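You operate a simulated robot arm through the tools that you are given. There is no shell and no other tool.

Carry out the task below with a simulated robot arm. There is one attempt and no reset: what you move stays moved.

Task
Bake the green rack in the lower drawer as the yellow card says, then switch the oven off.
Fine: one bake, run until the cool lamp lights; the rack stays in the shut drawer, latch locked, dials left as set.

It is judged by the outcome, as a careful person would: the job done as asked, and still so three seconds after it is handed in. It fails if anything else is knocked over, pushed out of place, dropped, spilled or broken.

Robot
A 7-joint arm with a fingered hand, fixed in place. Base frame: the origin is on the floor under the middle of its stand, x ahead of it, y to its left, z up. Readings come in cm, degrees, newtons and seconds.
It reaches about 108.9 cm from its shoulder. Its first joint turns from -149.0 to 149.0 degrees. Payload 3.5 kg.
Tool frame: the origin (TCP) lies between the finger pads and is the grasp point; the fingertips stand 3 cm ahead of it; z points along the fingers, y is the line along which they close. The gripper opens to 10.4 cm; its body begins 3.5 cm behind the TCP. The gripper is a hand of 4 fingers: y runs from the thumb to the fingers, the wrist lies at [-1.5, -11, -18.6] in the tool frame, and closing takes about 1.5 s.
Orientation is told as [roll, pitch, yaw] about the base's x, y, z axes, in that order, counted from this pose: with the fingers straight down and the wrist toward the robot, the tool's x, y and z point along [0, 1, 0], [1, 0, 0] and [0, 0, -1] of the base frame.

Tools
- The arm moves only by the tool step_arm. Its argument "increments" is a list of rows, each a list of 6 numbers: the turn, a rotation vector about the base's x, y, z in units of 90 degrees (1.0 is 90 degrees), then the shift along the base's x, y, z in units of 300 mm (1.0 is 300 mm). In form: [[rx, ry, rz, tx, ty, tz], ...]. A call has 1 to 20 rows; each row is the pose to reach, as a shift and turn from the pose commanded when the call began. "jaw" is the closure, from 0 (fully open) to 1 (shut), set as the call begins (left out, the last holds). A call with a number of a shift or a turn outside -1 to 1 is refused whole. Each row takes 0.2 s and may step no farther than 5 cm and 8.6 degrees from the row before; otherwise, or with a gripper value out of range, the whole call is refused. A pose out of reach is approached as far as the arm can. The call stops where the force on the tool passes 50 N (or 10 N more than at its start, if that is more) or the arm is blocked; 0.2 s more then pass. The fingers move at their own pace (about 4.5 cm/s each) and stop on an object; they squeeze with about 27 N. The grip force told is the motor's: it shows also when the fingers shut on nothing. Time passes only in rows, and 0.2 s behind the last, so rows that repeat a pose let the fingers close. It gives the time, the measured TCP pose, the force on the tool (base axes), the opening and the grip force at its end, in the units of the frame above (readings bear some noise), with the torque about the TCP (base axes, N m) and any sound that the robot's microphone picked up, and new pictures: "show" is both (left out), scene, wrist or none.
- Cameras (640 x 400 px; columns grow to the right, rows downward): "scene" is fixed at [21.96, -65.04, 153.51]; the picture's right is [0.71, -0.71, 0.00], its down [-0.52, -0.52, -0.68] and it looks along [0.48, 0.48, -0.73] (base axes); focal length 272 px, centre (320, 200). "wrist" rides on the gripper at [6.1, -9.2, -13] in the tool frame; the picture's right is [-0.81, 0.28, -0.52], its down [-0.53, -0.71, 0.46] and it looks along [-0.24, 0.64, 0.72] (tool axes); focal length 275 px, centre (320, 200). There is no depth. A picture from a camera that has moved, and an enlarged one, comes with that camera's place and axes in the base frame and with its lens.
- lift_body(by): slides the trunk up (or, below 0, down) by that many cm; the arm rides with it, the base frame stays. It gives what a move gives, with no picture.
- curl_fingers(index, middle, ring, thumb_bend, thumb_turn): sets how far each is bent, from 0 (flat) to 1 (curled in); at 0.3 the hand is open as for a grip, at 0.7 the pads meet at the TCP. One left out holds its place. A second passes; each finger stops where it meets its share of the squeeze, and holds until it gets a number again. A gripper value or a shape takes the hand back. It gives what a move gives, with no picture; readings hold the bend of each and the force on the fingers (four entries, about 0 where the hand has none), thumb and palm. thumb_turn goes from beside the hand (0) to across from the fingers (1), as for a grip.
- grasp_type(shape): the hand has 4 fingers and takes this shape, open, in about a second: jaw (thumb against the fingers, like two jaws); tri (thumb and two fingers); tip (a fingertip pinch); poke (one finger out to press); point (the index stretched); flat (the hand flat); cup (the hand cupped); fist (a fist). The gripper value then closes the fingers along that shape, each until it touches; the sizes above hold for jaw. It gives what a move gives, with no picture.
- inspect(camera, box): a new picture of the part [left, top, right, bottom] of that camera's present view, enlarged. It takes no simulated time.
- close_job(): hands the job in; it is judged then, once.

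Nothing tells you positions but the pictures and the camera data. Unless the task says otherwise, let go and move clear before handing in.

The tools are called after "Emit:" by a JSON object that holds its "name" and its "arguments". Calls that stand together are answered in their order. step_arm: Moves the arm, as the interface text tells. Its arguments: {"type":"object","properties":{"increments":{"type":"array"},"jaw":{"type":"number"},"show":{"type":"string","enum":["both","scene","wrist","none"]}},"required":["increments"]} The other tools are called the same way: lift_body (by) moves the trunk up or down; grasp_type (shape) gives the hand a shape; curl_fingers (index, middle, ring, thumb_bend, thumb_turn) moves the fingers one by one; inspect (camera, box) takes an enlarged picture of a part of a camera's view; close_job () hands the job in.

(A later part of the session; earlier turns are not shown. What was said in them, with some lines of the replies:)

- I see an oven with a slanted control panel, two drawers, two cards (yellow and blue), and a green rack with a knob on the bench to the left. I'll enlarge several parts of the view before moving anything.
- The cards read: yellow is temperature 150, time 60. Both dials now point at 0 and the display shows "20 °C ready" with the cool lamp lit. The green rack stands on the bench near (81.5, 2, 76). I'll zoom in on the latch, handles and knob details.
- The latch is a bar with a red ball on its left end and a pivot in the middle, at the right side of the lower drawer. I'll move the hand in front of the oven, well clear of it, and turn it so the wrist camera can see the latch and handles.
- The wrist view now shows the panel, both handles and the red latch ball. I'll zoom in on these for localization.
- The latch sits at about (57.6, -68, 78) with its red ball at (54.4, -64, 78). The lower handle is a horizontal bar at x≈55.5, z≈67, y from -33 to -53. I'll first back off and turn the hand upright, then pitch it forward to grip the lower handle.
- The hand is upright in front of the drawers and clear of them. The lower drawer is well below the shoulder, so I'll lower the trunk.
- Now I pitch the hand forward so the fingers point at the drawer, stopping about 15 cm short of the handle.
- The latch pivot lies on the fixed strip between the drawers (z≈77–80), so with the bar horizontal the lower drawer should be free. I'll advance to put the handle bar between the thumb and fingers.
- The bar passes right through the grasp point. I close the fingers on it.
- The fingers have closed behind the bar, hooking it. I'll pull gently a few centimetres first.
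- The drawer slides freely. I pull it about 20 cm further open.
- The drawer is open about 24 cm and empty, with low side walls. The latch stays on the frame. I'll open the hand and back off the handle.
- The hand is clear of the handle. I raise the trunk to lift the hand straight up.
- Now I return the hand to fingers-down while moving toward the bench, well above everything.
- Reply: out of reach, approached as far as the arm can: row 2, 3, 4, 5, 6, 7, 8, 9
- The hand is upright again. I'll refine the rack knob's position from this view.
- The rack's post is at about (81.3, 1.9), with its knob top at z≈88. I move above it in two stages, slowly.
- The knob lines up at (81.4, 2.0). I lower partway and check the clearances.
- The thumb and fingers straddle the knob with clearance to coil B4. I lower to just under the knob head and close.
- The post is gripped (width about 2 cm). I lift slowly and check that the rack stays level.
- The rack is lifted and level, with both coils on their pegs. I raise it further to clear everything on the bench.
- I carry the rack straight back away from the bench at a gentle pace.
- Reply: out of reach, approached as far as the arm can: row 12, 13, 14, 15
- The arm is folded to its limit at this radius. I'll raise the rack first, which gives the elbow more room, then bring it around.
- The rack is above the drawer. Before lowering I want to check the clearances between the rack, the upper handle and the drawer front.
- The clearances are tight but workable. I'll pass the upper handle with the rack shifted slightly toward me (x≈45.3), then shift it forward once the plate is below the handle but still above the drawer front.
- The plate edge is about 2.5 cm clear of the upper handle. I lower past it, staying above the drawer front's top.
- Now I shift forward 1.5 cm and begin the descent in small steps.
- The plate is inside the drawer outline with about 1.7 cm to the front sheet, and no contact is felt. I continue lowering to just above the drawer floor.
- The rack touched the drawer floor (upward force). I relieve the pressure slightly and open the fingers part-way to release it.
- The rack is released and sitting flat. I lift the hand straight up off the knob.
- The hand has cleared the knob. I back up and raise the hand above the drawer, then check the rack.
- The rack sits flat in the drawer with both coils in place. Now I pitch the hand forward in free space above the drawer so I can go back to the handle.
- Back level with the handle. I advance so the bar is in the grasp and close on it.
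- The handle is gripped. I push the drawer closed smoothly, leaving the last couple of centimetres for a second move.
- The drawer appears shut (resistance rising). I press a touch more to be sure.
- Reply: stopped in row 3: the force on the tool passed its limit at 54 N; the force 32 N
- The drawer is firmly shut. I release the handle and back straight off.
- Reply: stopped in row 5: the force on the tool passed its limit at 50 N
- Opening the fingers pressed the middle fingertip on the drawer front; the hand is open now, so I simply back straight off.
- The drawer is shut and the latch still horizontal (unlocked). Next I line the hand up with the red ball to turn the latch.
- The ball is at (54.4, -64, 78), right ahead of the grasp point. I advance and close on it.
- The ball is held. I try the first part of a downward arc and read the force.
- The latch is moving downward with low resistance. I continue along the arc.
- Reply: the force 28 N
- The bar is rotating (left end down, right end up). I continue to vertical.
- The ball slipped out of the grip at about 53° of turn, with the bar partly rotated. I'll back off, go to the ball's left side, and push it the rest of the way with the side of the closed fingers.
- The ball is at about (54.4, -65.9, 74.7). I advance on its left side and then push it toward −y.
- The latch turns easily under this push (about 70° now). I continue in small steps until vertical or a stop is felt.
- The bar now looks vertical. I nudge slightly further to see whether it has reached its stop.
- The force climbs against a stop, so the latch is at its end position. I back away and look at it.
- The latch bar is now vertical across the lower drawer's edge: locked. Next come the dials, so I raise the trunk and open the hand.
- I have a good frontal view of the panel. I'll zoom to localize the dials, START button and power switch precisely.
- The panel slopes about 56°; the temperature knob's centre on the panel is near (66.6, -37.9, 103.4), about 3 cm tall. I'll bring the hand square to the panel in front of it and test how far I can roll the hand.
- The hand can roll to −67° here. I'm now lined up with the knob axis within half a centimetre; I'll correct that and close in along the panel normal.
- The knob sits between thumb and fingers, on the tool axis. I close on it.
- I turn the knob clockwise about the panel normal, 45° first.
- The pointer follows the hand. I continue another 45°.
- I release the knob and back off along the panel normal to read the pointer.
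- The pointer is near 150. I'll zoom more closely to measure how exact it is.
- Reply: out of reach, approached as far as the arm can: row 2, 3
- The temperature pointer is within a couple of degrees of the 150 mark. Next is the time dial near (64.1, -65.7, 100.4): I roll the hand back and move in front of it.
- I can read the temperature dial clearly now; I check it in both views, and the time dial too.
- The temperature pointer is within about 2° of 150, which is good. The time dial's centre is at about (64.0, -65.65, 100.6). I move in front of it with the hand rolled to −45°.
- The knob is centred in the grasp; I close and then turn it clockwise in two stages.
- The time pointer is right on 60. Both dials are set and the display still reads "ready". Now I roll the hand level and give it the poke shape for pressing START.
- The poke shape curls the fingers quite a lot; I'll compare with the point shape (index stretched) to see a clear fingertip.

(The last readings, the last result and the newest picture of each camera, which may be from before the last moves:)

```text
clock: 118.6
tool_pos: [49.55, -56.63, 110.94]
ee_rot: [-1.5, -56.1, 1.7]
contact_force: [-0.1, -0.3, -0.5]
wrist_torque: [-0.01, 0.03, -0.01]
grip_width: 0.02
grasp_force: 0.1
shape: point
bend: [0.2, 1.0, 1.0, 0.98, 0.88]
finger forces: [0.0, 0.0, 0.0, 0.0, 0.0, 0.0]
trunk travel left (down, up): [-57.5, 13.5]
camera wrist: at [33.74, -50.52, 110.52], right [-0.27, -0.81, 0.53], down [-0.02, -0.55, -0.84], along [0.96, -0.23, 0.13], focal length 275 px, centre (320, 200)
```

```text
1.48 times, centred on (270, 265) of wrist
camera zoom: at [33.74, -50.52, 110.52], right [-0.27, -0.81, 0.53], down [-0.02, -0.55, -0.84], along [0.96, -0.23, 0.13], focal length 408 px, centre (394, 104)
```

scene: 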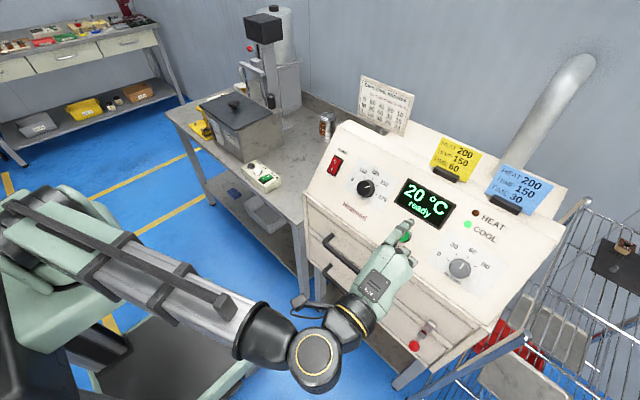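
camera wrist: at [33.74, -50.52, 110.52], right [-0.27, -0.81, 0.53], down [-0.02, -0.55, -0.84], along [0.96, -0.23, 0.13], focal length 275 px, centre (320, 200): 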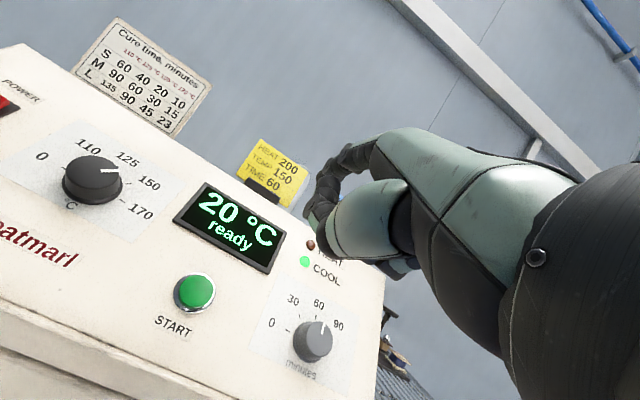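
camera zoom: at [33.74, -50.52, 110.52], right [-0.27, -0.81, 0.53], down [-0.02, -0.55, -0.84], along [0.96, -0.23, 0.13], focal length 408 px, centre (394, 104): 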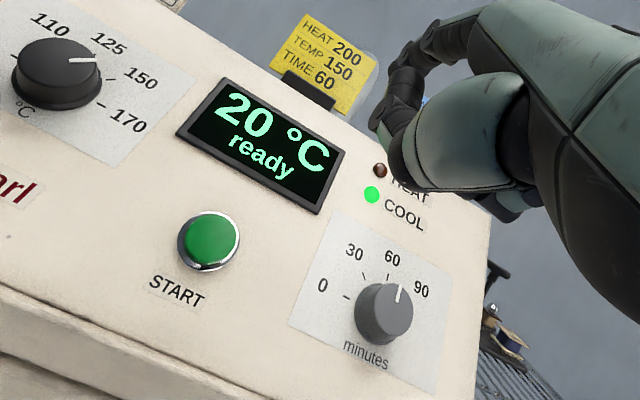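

The START button face is at about (63.7, -51.8, 99.65). The poke shape keeps the fingertips in line with the grasp point, so I'll use that and approach to about 8 cm first.

Emit:
{"name": "grasp_type", "arguments": {"shape": "poke"}}

Emit:
{"name": "step_arm", "arguments": {"increments": [[0.005, 0, -0.005, 0.09, 0.053, -0.067], [0.01, 0, -0.01, 0.18, 0.107, -0.133], [0.015, 0, -0.014, 0.268, 0.16, -0.2]], "show": "both"}}

Emit:
{"name": "inspect", "arguments": {"camera": "scene", "box": [360, 190, 460, 280]}}

Emit:
{"name": "inspect", "arguments": {"camera": "wrist", "box": [160, 130, 420, 360]}}

```text
clock: 119.5
tool_pos: [49.63, -56.49, 110.96]
ee_rot: [-1.5, -56.1, 1.7]
contact_force: [0.5, -0.3, 0.1]
wrist_torque: [0.01, -0.04, 0.04]
grip_width: 0.01
grasp_force: 0.0
shape: poke
bend: [0.7, 0.7, 0.99, 1.0, 1.0]
finger forces: [0.0, 0.1, 0.1, 0.1, 0.0, 0.0]
trunk travel left (down, up): [-57.5, 13.5]
```

```text
clock: 120.3
tool_pos: [57.69, -51.78, 104.87]
ee_rot: [0.9, -56.1, -1.5]
contact_force: [-0.2, -0.4, 0.0]
wrist_torque: [0.0, 0.0, -0.02]
grip_width: 0.02
grasp_force: 0.0
shape: poke
bend: [0.7, 0.7, 0.99, 1.0, 1.0]
finger forces: [0.0, 0.0, 0.0, 0.0, 0.1, 0.0]
trunk travel left (down, up): [-57.5, 13.5]
camera wrist: at [41.94, -45.35, 104.73], right [-0.29, -0.81, 0.51], down [-0.03, -0.52, -0.85], along [0.96, -0.26, 0.13], focal length 275 px, centre (320, 200)
```

scene: 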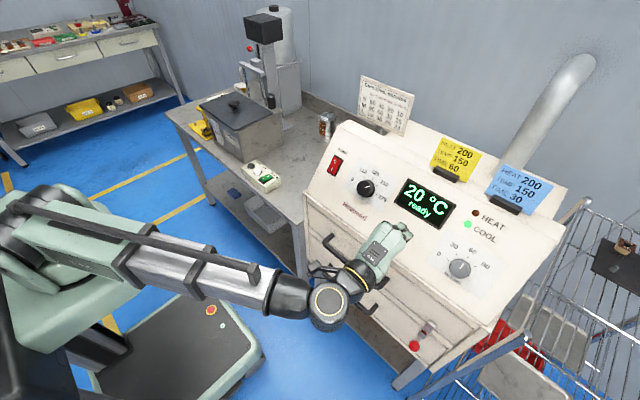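
wrist: 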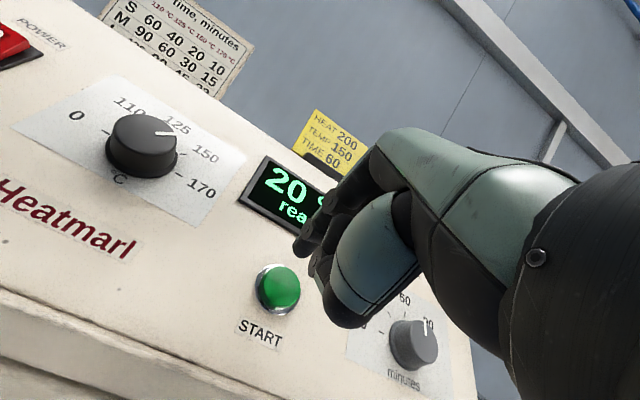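

```text
4.44 times, centred on (410, 235) of scene
camera zoom: at [21.96, -65.04, 153.51], right [0.71, -0.71, 0.0], down [-0.52, -0.52, -0.68], along [0.48, 0.48, -0.73], focal length 1211 px, centre (-80, 44)
```

zoom: 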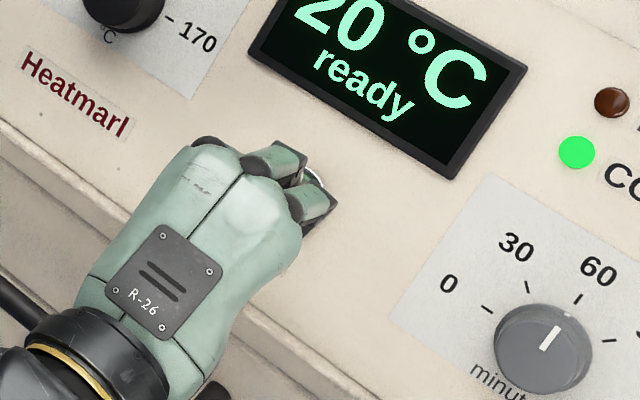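

```text
1.74 times, centred on (290, 245) of wrist
camera zoom: at [41.94, -45.35, 104.73], right [-0.29, -0.81, 0.51], down [-0.03, -0.52, -0.85], along [0.96, -0.26, 0.13], focal length 479 px, centre (372, 122)
```

zoom: 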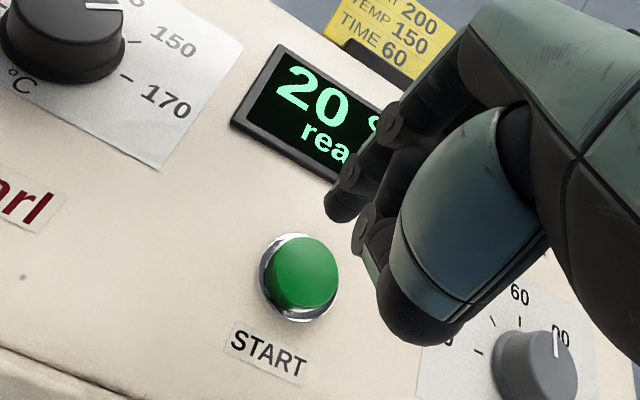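

The fingertips are aligned with START. I close to about 1.5 cm away, then press in small steps.

Emit:
{"name": "step_arm", "arguments": {"increments": [[0, 0, 0, 0.05, 0, -0.047], [0, 0, 0, 0.1, 0, -0.094]], "show": "wrist"}}

Emit:
{"name": "inspect", "arguments": {"camera": "wrist", "box": [160, 130, 420, 360]}}

Emit:
{"name": "inspect", "arguments": {"camera": "scene", "box": [360, 190, 460, 280]}}

```text
clock: 120.9
tool_pos: [60.69, -51.77, 102.34]
ee_rot: [0.9, -56.1, -1.5]
contact_force: [-3.0, -0.2, 2.7]
wrist_torque: [-0.05, 0.0, -0.02]
grip_width: 0.0
grasp_force: 0.0
shape: poke
bend: [0.7, 0.7, 0.99, 1.0, 1.0]
finger forces: [0.1, 3.5, 0.0, 0.0, 0.0, 0.0]
trunk travel left (down, up): [-57.5, 13.5]
heard: click
camera wrist: at [44.95, -45.34, 101.93], right [-0.29, -0.81, 0.51], down [-0.03, -0.53, -0.85], along [0.96, -0.26, 0.13], focal length 275 px, centre (320, 200)
```

wrist: 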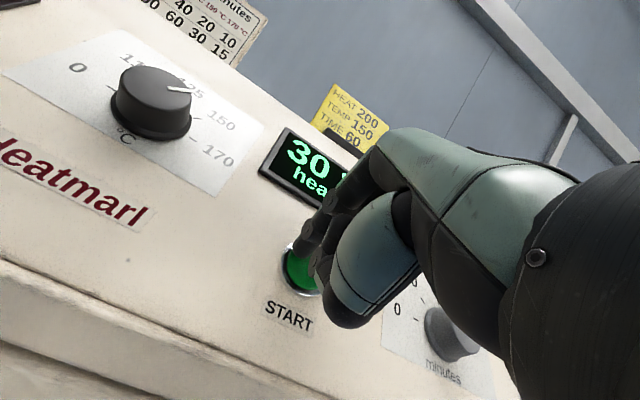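

```text
1.74 times, centred on (290, 245) of wrist
camera zoom: at [44.95, -45.34, 101.93], right [-0.29, -0.81, 0.51], down [-0.03, -0.53, -0.85], along [0.96, -0.26, 0.13], focal length 479 px, centre (372, 122)
```

zoom: 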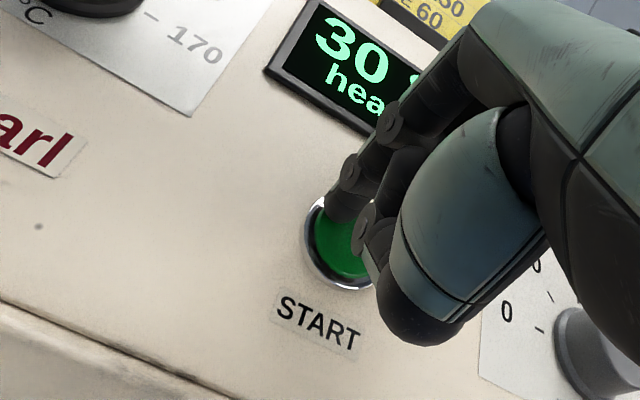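

```text
4.44 times, centred on (410, 235) of scene
camera zoom: at [21.96, -65.04, 153.51], right [0.71, -0.71, 0.0], down [-0.52, -0.52, -0.68], along [0.48, 0.48, -0.73], focal length 1211 px, centre (-80, 44)
```

zoom: 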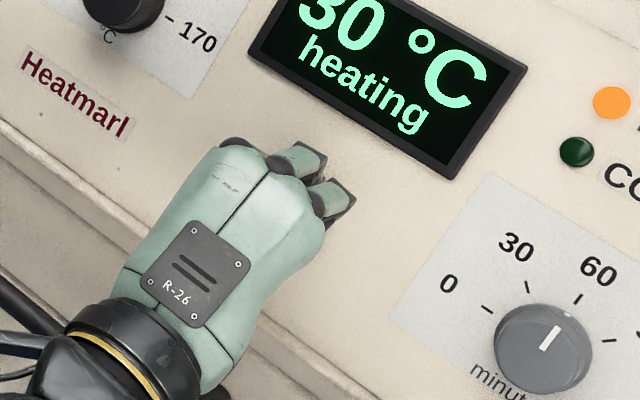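

A click sounded: the display shows "heating" and the HEAT lamp is lit. I withdraw straight off the button and wait for the cool lamp.

Emit:
{"name": "step_arm", "arguments": {"increments": [[0, 0, 0, -0.05, 0, 0.034], [0, 0, 0, -0.13, 0, 0.088], [0, 0, 0, -0.22, 0, 0.15], [0, 0, 0, -0.32, 0, 0.215], [0, 0, 0, -0.4, 0.02, 0.26]], "show": "both"}}

Emit:
{"name": "inspect", "arguments": {"camera": "scene", "box": [380, 160, 520, 290]}}

```text
clock: 122.1
tool_pos: [48.59, -51.15, 109.97]
ee_rot: [1.0, -56.1, -1.5]
contact_force: [-0.2, 0.3, 0.2]
wrist_torque: [-0.02, 0.0, 0.02]
grip_width: 0.0
grasp_force: 0.0
shape: poke
bend: [0.7, 0.7, 0.99, 1.0, 1.0]
finger forces: [0.1, 0.0, 0.0, 0.0, 0.0, 0.0]
trunk travel left (down, up): [-57.5, 13.5]
camera wrist: at [32.86, -44.72, 109.73], right [-0.29, -0.81, 0.51], down [-0.03, -0.52, -0.85], along [0.96, -0.26, 0.13], focal length 275 px, centre (320, 200)
```

scene: 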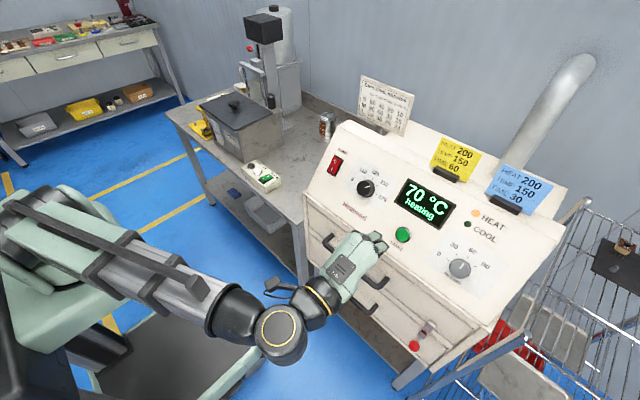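
wrist: 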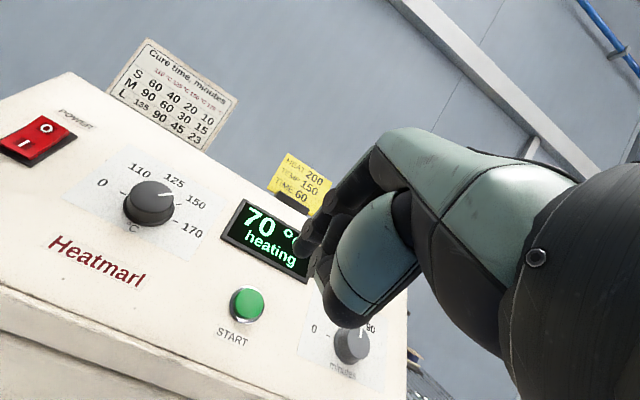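

```text
3.08 times, centred on (450, 225) of scene
camera zoom: at [21.96, -65.04, 153.51], right [0.71, -0.71, 0.0], down [-0.52, -0.52, -0.68], along [0.48, 0.48, -0.73], focal length 838 px, centre (-80, 123)
```

zoom: 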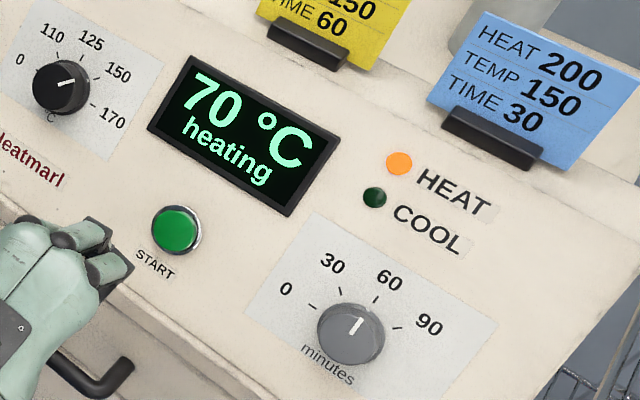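

The oven is heating (70 °C and climbing). I'll wait, keeping the hand clear, and watch the lamps.

Emit:
{"name": "step_arm", "arguments": {"increments": [[0, 0, 0, 0, 0.05, 0], [0, 0, 0, 0, 0.1, 0], [0, 0, 0, 0, 0.15, 0], [0, 0, 0, 0, 0.15, 0], [0, 0, 0, 0, 0.15, 0], [0, 0, 0, 0, 0.15, 0], [0, 0, 0, 0, 0.15, 0], [0, 0, 0, 0, 0.15, 0], [0, 0, 0, 0, 0.15, 0], [0, 0, 0, 0, 0.15, 0], [0, 0, 0, 0, 0.15, 0], [0, 0, 0, 0, 0.15, 0], [0, 0, 0, 0, 0.15, 0], [0, 0, 0, 0, 0.15, 0], [0, 0, 0, 0, 0.15, 0], [0, 0, 0, 0, 0.15, 0], [0, 0, 0, 0, 0.15, 0], [0, 0, 0, 0, 0.15, 0], [0, 0, 0, 0, 0.15, 0], [0, 0, 0, 0, 0.15, 0]], "show": "scene"}}

Emit:
{"name": "inspect", "arguments": {"camera": "scene", "box": [380, 160, 520, 290]}}

```text
clock: 126.3
tool_pos: [48.85, -46.66, 109.99]
ee_rot: [1.0, -56.2, -1.5]
contact_force: [0.5, -0.2, -0.8]
wrist_torque: [0.02, 0.0, -0.01]
grip_width: 0.0
grasp_force: 0.0
shape: poke
bend: [0.7, 0.7, 0.99, 1.0, 1.0]
finger forces: [0.0, 0.0, 0.0, 0.0, 0.1, 0.0]
trunk travel left (down, up): [-57.5, 13.5]
```

scene: 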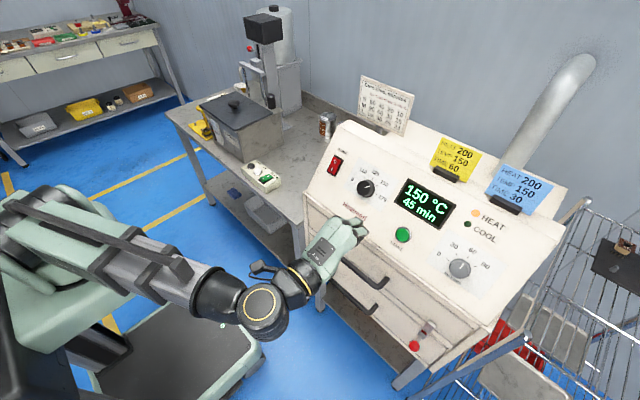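

```text
3.08 times, centred on (450, 225) of scene
camera zoom: at [21.96, -65.04, 153.51], right [0.71, -0.71, 0.0], down [-0.52, -0.52, -0.68], along [0.48, 0.48, -0.73], focal length 838 px, centre (-80, 123)
```

zoom: 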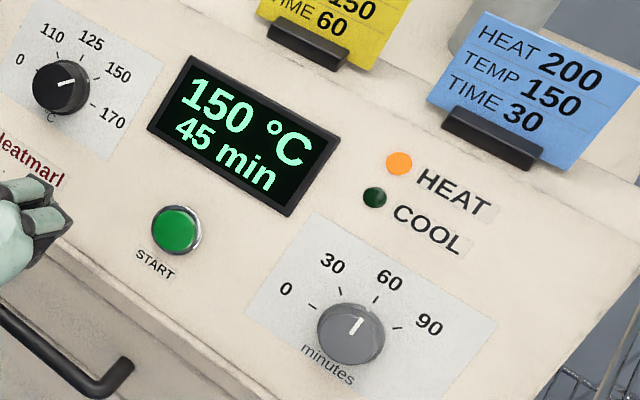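

The oven is at 150 °C and counting down (45 min left), so both settings were read correctly. I keep waiting.

Emit:
{"name": "step_arm", "arguments": {"increments": [[0, 0, 0, 0, 0, 0], [0, 0, 0, 0, 0, 0], [0, 0, 0, 0, 0, 0], [0, 0, 0, 0, 0, 0], [0, 0, 0, 0, 0, 0], [0, 0, 0, 0, 0, 0], [0, 0, 0, 0, 0, 0], [0, 0, 0, 0, 0, 0], [0, 0, 0, 0, 0, 0], [0, 0, 0, 0, 0, 0], [0, 0, 0, 0, 0, 0], [0, 0, 0, 0, 0, 0], [0, 0, 0, 0, 0, 0], [0, 0, 0, 0, 0, 0], [0, 0, 0, 0, 0, 0], [0, 0, 0, 0, 0, 0], [0, 0, 0, 0, 0, 0], [0, 0, 0, 0, 0, 0], [0, 0, 0, 0, 0, 0], [0, 0, 0, 0, 0, 0]], "show": "scene"}}

Emit:
{"name": "inspect", "arguments": {"camera": "scene", "box": [380, 160, 520, 290]}}

```text
clock: 130.5
tool_pos: [48.74, -46.61, 110.17]
ee_rot: [0.9, -56.1, -1.4]
contact_force: [0.4, 0.9, 0.3]
wrist_torque: [-0.02, 0.01, 0.01]
grip_width: 0.0
grasp_force: 0.1
shape: poke
bend: [0.7, 0.7, 0.99, 1.0, 1.0]
finger forces: [0.1, 0.0, 0.0, 0.0, 0.0, 0.0]
trunk travel left (down, up): [-57.5, 13.5]
```

scene: 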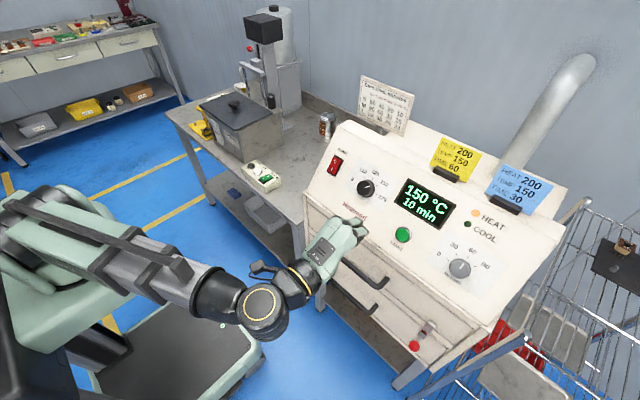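

```text
3.08 times, centred on (450, 225) of scene
camera zoom: at [21.96, -65.04, 153.51], right [0.71, -0.71, 0.0], down [-0.52, -0.52, -0.68], along [0.48, 0.48, -0.73], focal length 838 px, centre (-80, 123)
```

zoom: 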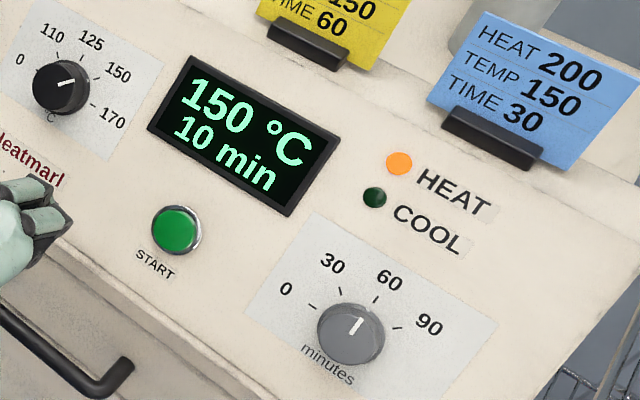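

About a second of bake remains, then cooling. Meanwhile I bring the hand to a standoff in front of the power switch, well off the panel.

Emit:
{"name": "step_arm", "arguments": {"increments": [[0, 0, 0, 0.067, 0.133, 0.017], [0, 0, 0, 0.133, 0.267, 0.033], [0, 0, 0, 0.2, 0.4, 0.057], [0, 0, 0, 0.25, 0.5, 0.067], [0, 0, 0, 0.317, 0.6, 0.033], [0, 0, 0, 0.383, 0.667, 0], [0, 0, 0, 0.433, 0.7, -0.037]], "show": "both"}}

Emit:
{"name": "inspect", "arguments": {"camera": "scene", "box": [380, 160, 520, 290]}}

Emit:
{"name": "inspect", "arguments": {"camera": "scene", "box": [300, 130, 400, 220]}}

Emit:
{"name": "inspect", "arguments": {"camera": "wrist", "box": [160, 130, 420, 360]}}

```text
clock: 132.1
tool_pos: [61.72, -25.57, 108.81]
ee_rot: [0.9, -56.1, -1.5]
contact_force: [0.1, 0.7, 0.4]
wrist_torque: [0.01, 0.01, 0.01]
grip_width: 0.0
grasp_force: 0.0
shape: poke
bend: [0.7, 0.7, 0.99, 1.0, 1.0]
finger forces: [0.0, 0.0, 0.1, 0.0, 0.0, 0.0]
trunk travel left (down, up): [-57.5, 13.5]
camera wrist: at [45.98, -19.19, 108.45], right [-0.29, -0.81, 0.51], down [-0.03, -0.52, -0.85], along [0.96, -0.26, 0.13], focal length 275 px, centre (320, 200)
```

scene: 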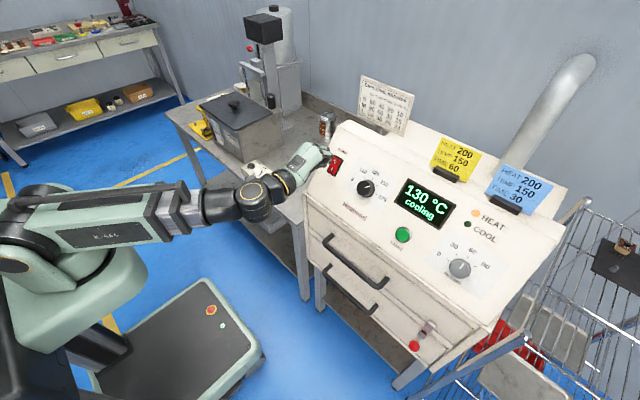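
wrist: 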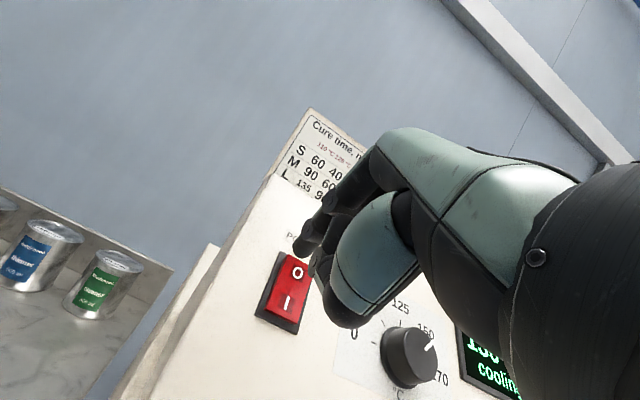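

```text
3.08 times, centred on (450, 225) of scene
camera zoom: at [21.96, -65.04, 153.51], right [0.71, -0.71, 0.0], down [-0.52, -0.52, -0.68], along [0.48, 0.48, -0.73], focal length 838 px, centre (-80, 123)
```

zoom: 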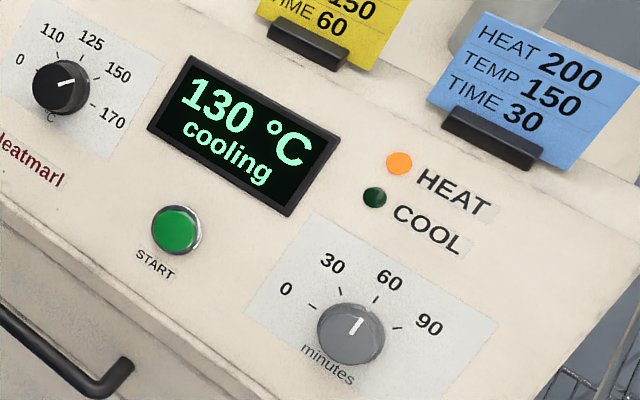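

```text
4.44 times, centred on (350, 175) of scene
camera zoom: at [21.96, -65.04, 153.51], right [0.71, -0.71, 0.0], down [-0.52, -0.52, -0.68], along [0.48, 0.48, -0.73], focal length 1211 px, centre (187, 311)
```

zoom: 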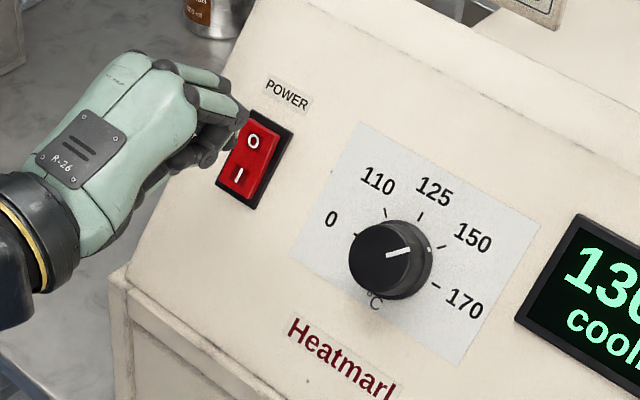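

```text
1.74 times, centred on (290, 245) of wrist
camera zoom: at [45.98, -19.19, 108.45], right [-0.29, -0.81, 0.51], down [-0.03, -0.52, -0.85], along [0.96, -0.26, 0.13], focal length 479 px, centre (372, 122)
```

zoom: 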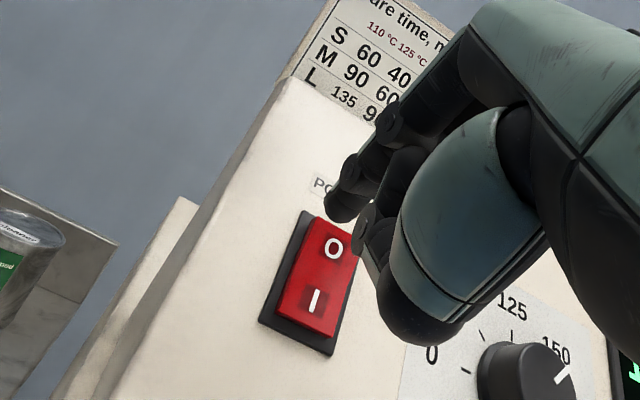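

It's cooling now (130 °C, HEAT lamp still on). I hold still until the cool lamp lights.

Emit:
{"name": "step_arm", "arguments": {"increments": [[0, 0, 0, 0, 0, 0], [0, 0, 0, 0, 0, 0], [0, 0, 0, 0, 0, 0], [0, 0, 0, 0, 0, 0], [0, 0, 0, 0, 0, 0], [0, 0, 0, 0, 0, 0], [0, 0, 0, 0, 0, 0], [0, 0, 0, 0, 0, 0], [0, 0, 0, 0, 0, 0], [0, 0, 0, 0, 0, 0], [0, 0, 0, 0, 0, 0], [0, 0, 0, 0, 0, 0], [0, 0, 0, 0, 0, 0], [0, 0, 0, 0, 0, 0], [0, 0, 0, 0, 0, 0], [0, 0, 0, 0, 0, 0], [0, 0, 0, 0, 0, 0], [0, 0, 0, 0, 0, 0], [0, 0, 0, 0, 0, 0], [0, 0, 0, 0, 0, 0]], "show": "none"}}

Emit:
{"name": "inspect", "arguments": {"camera": "scene", "box": [380, 160, 520, 290]}}

```text
clock: 136.3
tool_pos: [61.71, -25.6, 108.74]
ee_rot: [1.0, -56.1, -1.5]
contact_force: [0.4, 0.0, 0.0]
wrist_torque: [0.01, 0.0, 0.01]
grip_width: 0.0
grasp_force: 0.0
shape: poke
bend: [0.7, 0.7, 0.99, 1.0, 1.0]
finger forces: [0.1, 0.0, 0.0, 0.1, 0.0, 0.1]
trunk travel left (down, up): [-57.5, 13.5]
```

```text
3.08 times, centred on (450, 225) of scene
camera zoom: at [21.96, -65.04, 153.51], right [0.71, -0.71, 0.0], down [-0.52, -0.52, -0.68], along [0.48, 0.48, -0.73], focal length 838 px, centre (-80, 123)
```

zoom: 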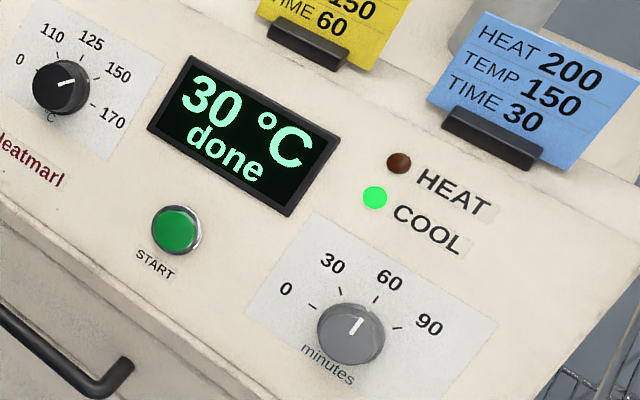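

"Done" at 30 °C and the COOL lamp is lit. Now I press the O end of the power switch in small steps.

Emit:
{"name": "step_arm", "arguments": {"increments": [[0, 0, 0, 0.023, -0.007, -0.01], [0, 0, 0, 0.044, -0.013, -0.02]], "show": "wrist"}}

Emit:
{"name": "inspect", "arguments": {"camera": "scene", "box": [310, 140, 370, 190]}}

Emit:
{"name": "inspect", "arguments": {"camera": "wrist", "box": [220, 180, 380, 320]}}

```text
clock: 136.9
tool_pos: [62.89, -26.08, 108.2]
ee_rot: [1.1, -56.0, -1.5]
contact_force: [-0.6, -0.1, 0.2]
wrist_torque: [0.02, -0.03, 0.0]
grip_width: 0.0
grasp_force: 0.0
shape: poke
bend: [0.7, 0.7, 0.99, 1.0, 1.0]
finger forces: [0.0, 0.1, 0.1, 0.0, 0.0, 0.0]
trunk travel left (down, up): [-57.5, 13.5]
camera wrist: at [47.26, -19.65, 107.93], right [-0.29, -0.81, 0.51], down [-0.03, -0.52, -0.85], along [0.96, -0.26, 0.13], focal length 275 px, centre (320, 200)
```

wrist: 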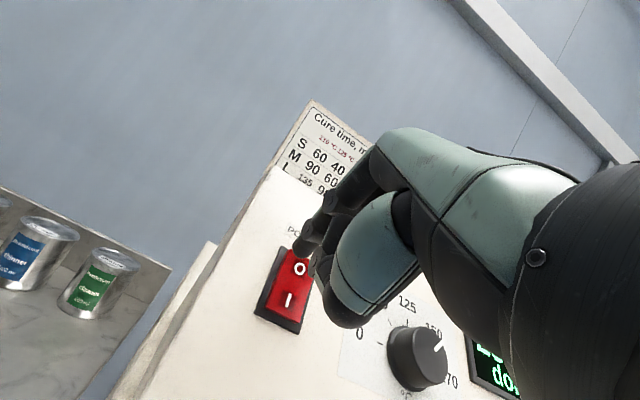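

```text
8.00 times, centred on (340, 165) of scene
camera zoom: at [21.96, -65.04, 153.51], right [0.71, -0.71, 0.0], down [-0.52, -0.52, -0.68], along [0.48, 0.48, -0.73], focal length 2180 px, centre (160, 480)
```

zoom: 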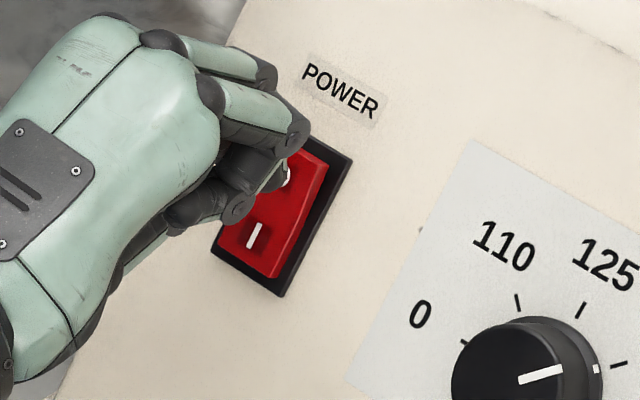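

```text
2.86 times, centred on (300, 250) of wrist
camera zoom: at [47.26, -19.65, 107.93], right [-0.29, -0.81, 0.51], down [-0.03, -0.52, -0.85], along [0.96, -0.26, 0.13], focal length 786 px, centre (377, 57)
```

zoom: 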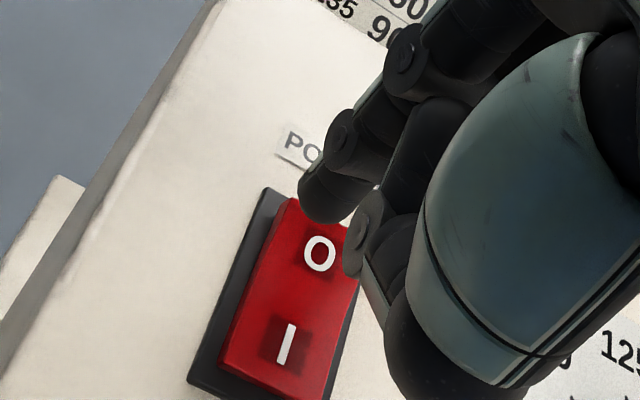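

Emit:
{"name": "step_arm", "arguments": {"increments": [[0, 0, 0, 0.014, -0.005, -0.009], [0, 0, 0, 0.028, -0.005, -0.019], [0, 0, 0, 0.036, -0.005, -0.024]], "show": "wrist"}}

Emit:
{"name": "inspect", "arguments": {"camera": "scene", "box": [310, 140, 370, 190]}}

Emit:
{"name": "inspect", "arguments": {"camera": "wrist", "box": [220, 180, 380, 320]}}

```text
clock: 137.7
tool_pos: [64.05, -26.24, 107.62]
ee_rot: [0.9, -56.1, -1.6]
contact_force: [-1.5, -0.2, 1.5]
wrist_torque: [-0.01, -0.01, -0.04]
grip_width: 0.0
grasp_force: 0.1
shape: poke
bend: [0.7, 0.7, 0.99, 1.0, 1.0]
finger forces: [0.1, 2.1, 0.1, 0.0, 0.1, 0.0]
trunk travel left (down, up): [-57.5, 13.5]
camera wrist: at [48.3, -19.78, 107.22], right [-0.29, -0.81, 0.51], down [-0.03, -0.52, -0.85], along [0.96, -0.26, 0.13], focal length 275 px, centre (320, 200)
```

wrist: 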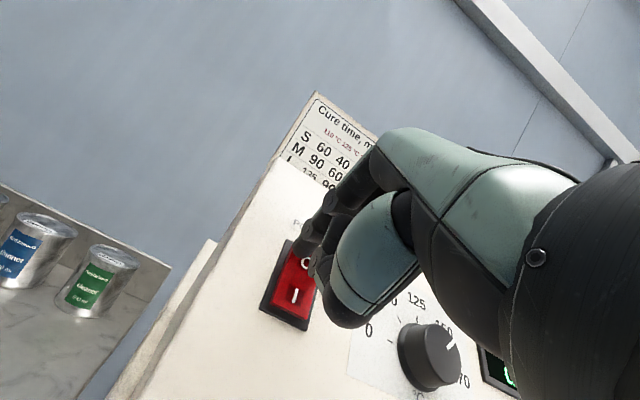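

```text
8.00 times, centred on (340, 165) of scene
camera zoom: at [21.96, -65.04, 153.51], right [0.71, -0.71, 0.0], down [-0.52, -0.52, -0.68], along [0.48, 0.48, -0.73], focal length 2180 px, centre (160, 480)
```

zoom: 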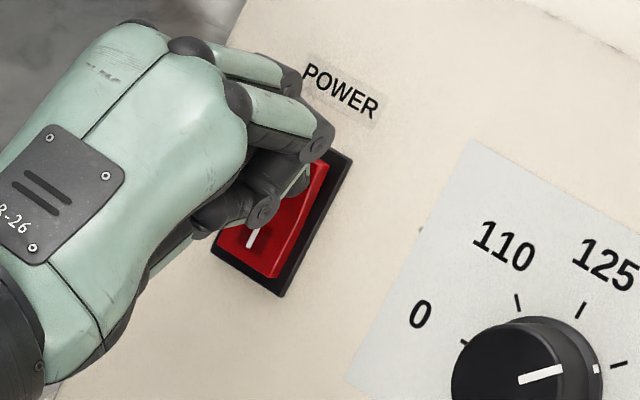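

```text
2.86 times, centred on (300, 250) of wrist
camera zoom: at [48.3, -19.78, 107.22], right [-0.29, -0.81, 0.51], down [-0.03, -0.52, -0.85], along [0.96, -0.26, 0.13], focal length 786 px, centre (377, 57)
```

zoom: 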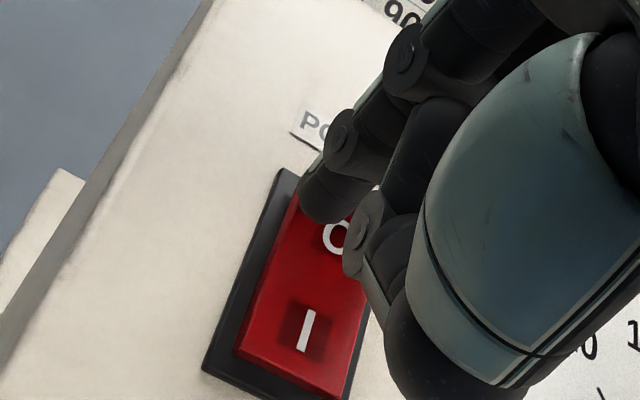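

The middle fingertip just touches the O end. I press a little further.

Emit:
{"name": "step_arm", "arguments": {"increments": [[0, 0, 0, 0.008, 0, -0.006], [0, 0, 0, 0.016, 0, -0.011]], "show": "wrist"}}

Emit:
{"name": "inspect", "arguments": {"camera": "scene", "box": [310, 140, 450, 240]}}

```text
clock: 138.3
tool_pos: [64.43, -26.13, 107.37]
ee_rot: [1.0, -56.2, -1.5]
contact_force: [-10.7, -0.3, 11.9]
wrist_torque: [-0.16, -0.1, -0.11]
grip_width: 0.0
grasp_force: 0.0
shape: poke
bend: [0.7, 0.7, 0.99, 1.0, 1.0]
finger forces: [0.1, 16.6, 0.0, 0.0, 0.0, 0.0]
trunk travel left (down, up): [-57.5, 13.5]
camera wrist: at [48.61, -19.75, 107.04], right [-0.29, -0.81, 0.51], down [-0.02, -0.52, -0.85], along [0.96, -0.26, 0.13], focal length 275 px, centre (320, 200)
```

wrist: 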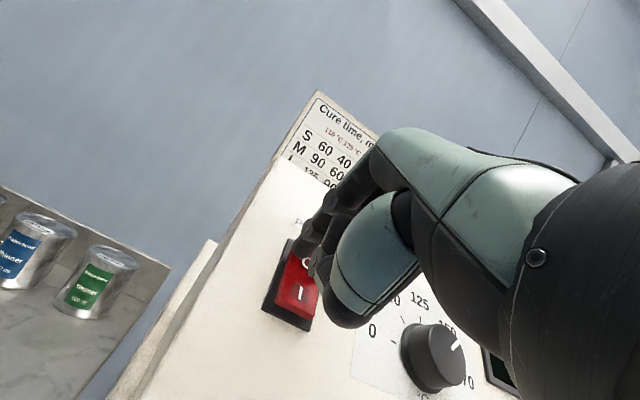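

```text
4.00 times, centred on (380, 190) of scene
camera zoom: at [21.96, -65.04, 153.51], right [0.71, -0.71, 0.0], down [-0.52, -0.52, -0.68], along [0.48, 0.48, -0.73], focal length 1090 px, centre (80, 240)
```

zoom: 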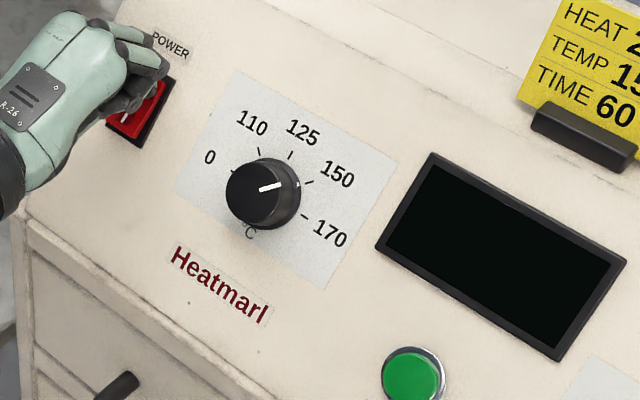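

The display went dark, so the oven is off. I withdraw and check that it stays off.

Emit:
{"name": "step_arm", "arguments": {"increments": [[0, 0, 0, -0.04, 0, 0.027], [0, 0, 0, -0.1, 0, 0.067], [0, 0, 0, -0.18, -0.03, 0.12], [0, 0, 0, -0.24, -0.12, 0.16], [0, 0, 0, -0.3, -0.24, 0.18], [0, 0, 0, -0.38, -0.36, 0.18], [0, 0, 0, -0.48, -0.46, 0.18]], "show": "both"}}

Emit:
{"name": "inspect", "arguments": {"camera": "scene", "box": [310, 130, 530, 300]}}

Emit:
{"name": "inspect", "arguments": {"camera": "scene", "box": [300, 220, 460, 370]}}

Emit:
{"name": "inspect", "arguments": {"camera": "scene", "box": [320, 150, 350, 180]}}

```text
clock: 139.9
tool_pos: [50.15, -39.97, 112.45]
ee_rot: [0.9, -56.1, -1.6]
contact_force: [0.3, 0.5, -0.2]
wrist_torque: [0.0, 0.02, -0.01]
grip_width: 0.0
grasp_force: 0.0
shape: poke
bend: [0.7, 0.7, 0.99, 1.0, 1.0]
finger forces: [0.0, 0.1, 0.0, 0.0, 0.1, 0.1]
trunk travel left (down, up): [-57.5, 13.5]
camera wrist: at [34.39, -33.63, 112.2], right [-0.29, -0.81, 0.51], down [-0.03, -0.52, -0.85], along [0.96, -0.26, 0.13], focal length 275 px, centre (320, 200)
```

scene: 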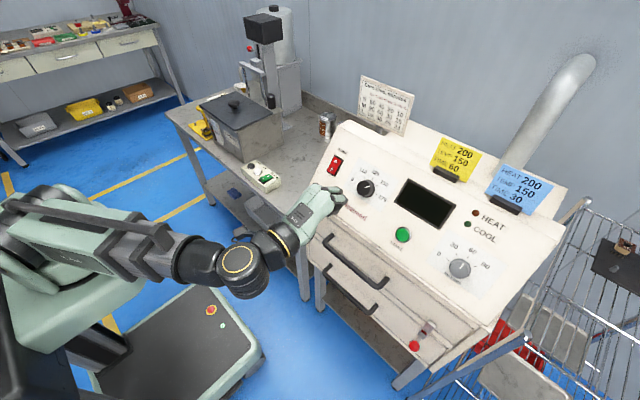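
wrist: 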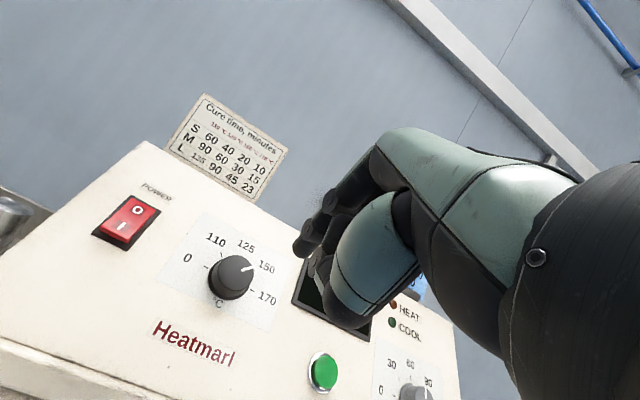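

```text
2.35 times, centred on (420, 215) of scene
camera zoom: at [21.96, -65.04, 153.51], right [0.71, -0.71, 0.0], down [-0.52, -0.52, -0.68], along [0.48, 0.48, -0.73], focal length 641 px, centre (85, 165)
```

zoom: 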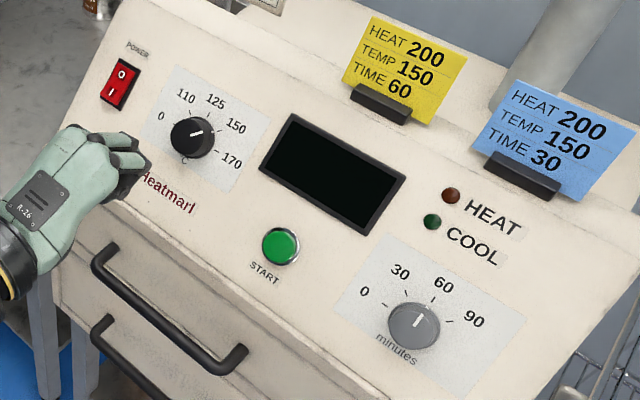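

```text
2.67 times, centred on (380, 295) of scene
camera zoom: at [21.96, -65.04, 153.51], right [0.71, -0.71, 0.0], down [-0.52, -0.52, -0.68], along [0.48, 0.48, -0.73], focal length 727 px, centre (160, -53)
```

zoom: 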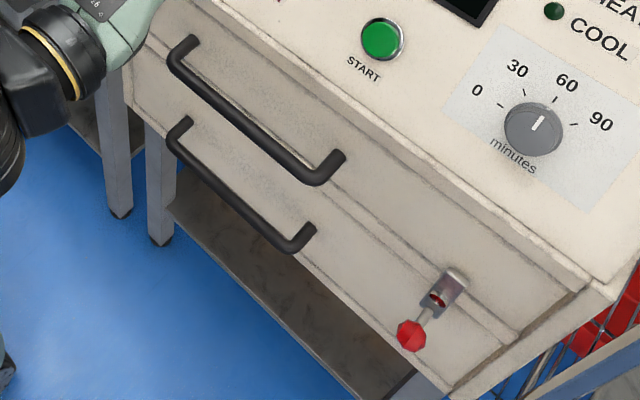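

```text
13.33 times, centred on (335, 165) of scene
camera zoom: at [21.96, -65.04, 153.51], right [0.71, -0.71, 0.0], down [-0.52, -0.52, -0.68], along [0.48, 0.48, -0.73], focal length 3633 px, centre (120, 667)
```

zoom: 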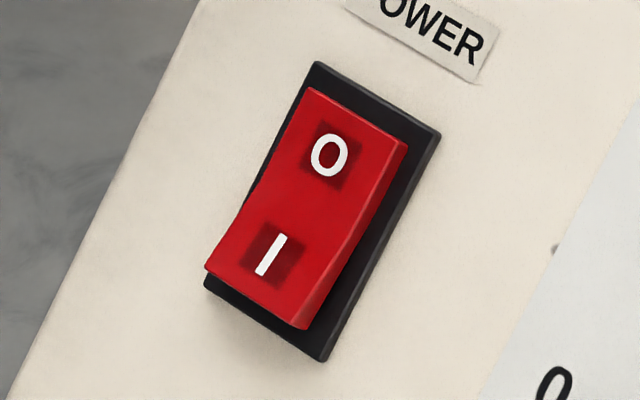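

Everything reads as wanted: the display is dark, both lamps are out, and the switch is on O. The dials stand at 150 and 60, the drawer is shut and the latch is vertical. I move the hand further clear and take a last look.

Emit:
{"name": "step_arm", "arguments": {"increments": [[0, 0, 0, -0.1, -0.03, 0], [0, 0, 0, -0.2, -0.06, 0], [0, 0, 0, -0.3, -0.09, 0], [0, 0, 0, -0.4, -0.1, 0], [0, 0, 0, -0.4, -0.1, 0], [0, 0, 0, -0.4, -0.1, 0]], "show": "both"}}

Emit:
{"name": "inspect", "arguments": {"camera": "scene", "box": [180, 60, 360, 220]}}

Emit:
{"name": "inspect", "arguments": {"camera": "scene", "box": [380, 290, 460, 350]}}

```text
clock: 141.3
tool_pos: [38.09, -42.88, 112.77]
ee_rot: [1.0, -56.1, -1.5]
contact_force: [-0.5, 0.9, -0.5]
wrist_torque: [-0.01, 0.0, 0.02]
grip_width: 0.0
grasp_force: 0.2
shape: poke
bend: [0.7, 0.7, 0.99, 1.0, 1.0]
finger forces: [0.1, 0.1, 0.1, 0.1, 0.0, 0.0]
trunk travel left (down, up): [-57.5, 13.5]
camera wrist: at [22.33, -36.5, 112.25], right [-0.29, -0.81, 0.51], down [-0.03, -0.52, -0.85], along [0.96, -0.26, 0.13], focal length 275 px, centre (320, 200)
```

scene: 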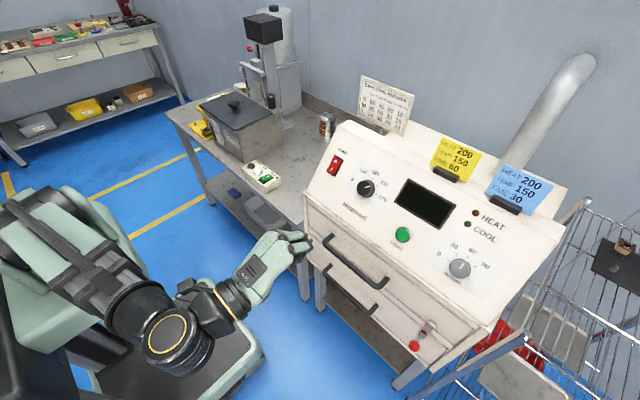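
wrist: 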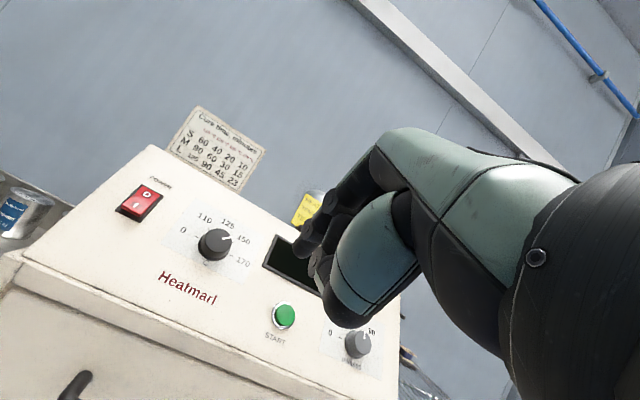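

```text
2.50 times, centred on (270, 140) of scene
camera zoom: at [21.96, -65.04, 153.51], right [0.71, -0.71, 0.0], down [-0.52, -0.52, -0.68], along [0.48, 0.48, -0.73], focal length 681 px, centre (445, 350)
```

zoom: 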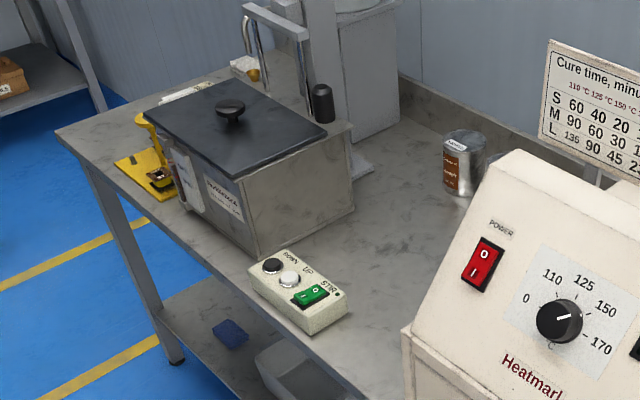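

```text
6.67 times, centred on (420, 320) of scene
camera zoom: at [21.96, -65.04, 153.51], right [0.71, -0.71, 0.0], down [-0.52, -0.52, -0.68], along [0.48, 0.48, -0.73], focal length 1816 px, centre (-347, -600)
```

zoom: 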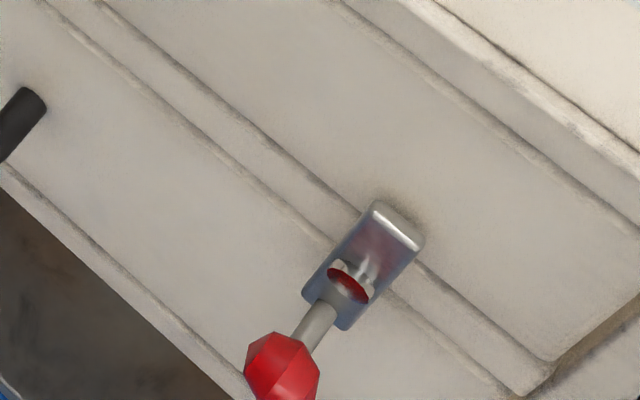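

The green rack is in the shut, latched lower drawer. The single bake at 150 °C for 60 minutes ran until the cool lamp lit. The oven is off with the dials left as set, and nothing else on the bench has been disturbed. I hand the job in.

Emit:
{"name": "close_job", "arguments": {}}

```text
The job is handed in.
```

I baked the green rack in the lower drawer as the yellow card says (TEMP 150, TIME 60), then switched the oven off. The job is handed in, but I haven't seen the verdict.

- **Bake:** I pressed START once. The display showed 150 °C and counted down the minutes. It read "done" at 30 °C with the cool lamp lit, and only then did I press the power switch to O.
- **Rack and drawer:** The rack went into the drawer flat, with both coils on their pegs, and it stayed there with the drawer shut. The latch bar is turned vertical against its stop. It was horizontal when the drawer slid open freely, so I take vertical as locked.
- **Dials:** Temperature is within about 2° of the 150 mark and time is on 60.
- **Other items:** In the last pictures nothing on the bench had been knocked over or moved.

The chart beside the oven lists 30 minutes for size M coils at 150 °C, and both coils carry an "M". I followed the yellow card's 60 minutes, as the task said.
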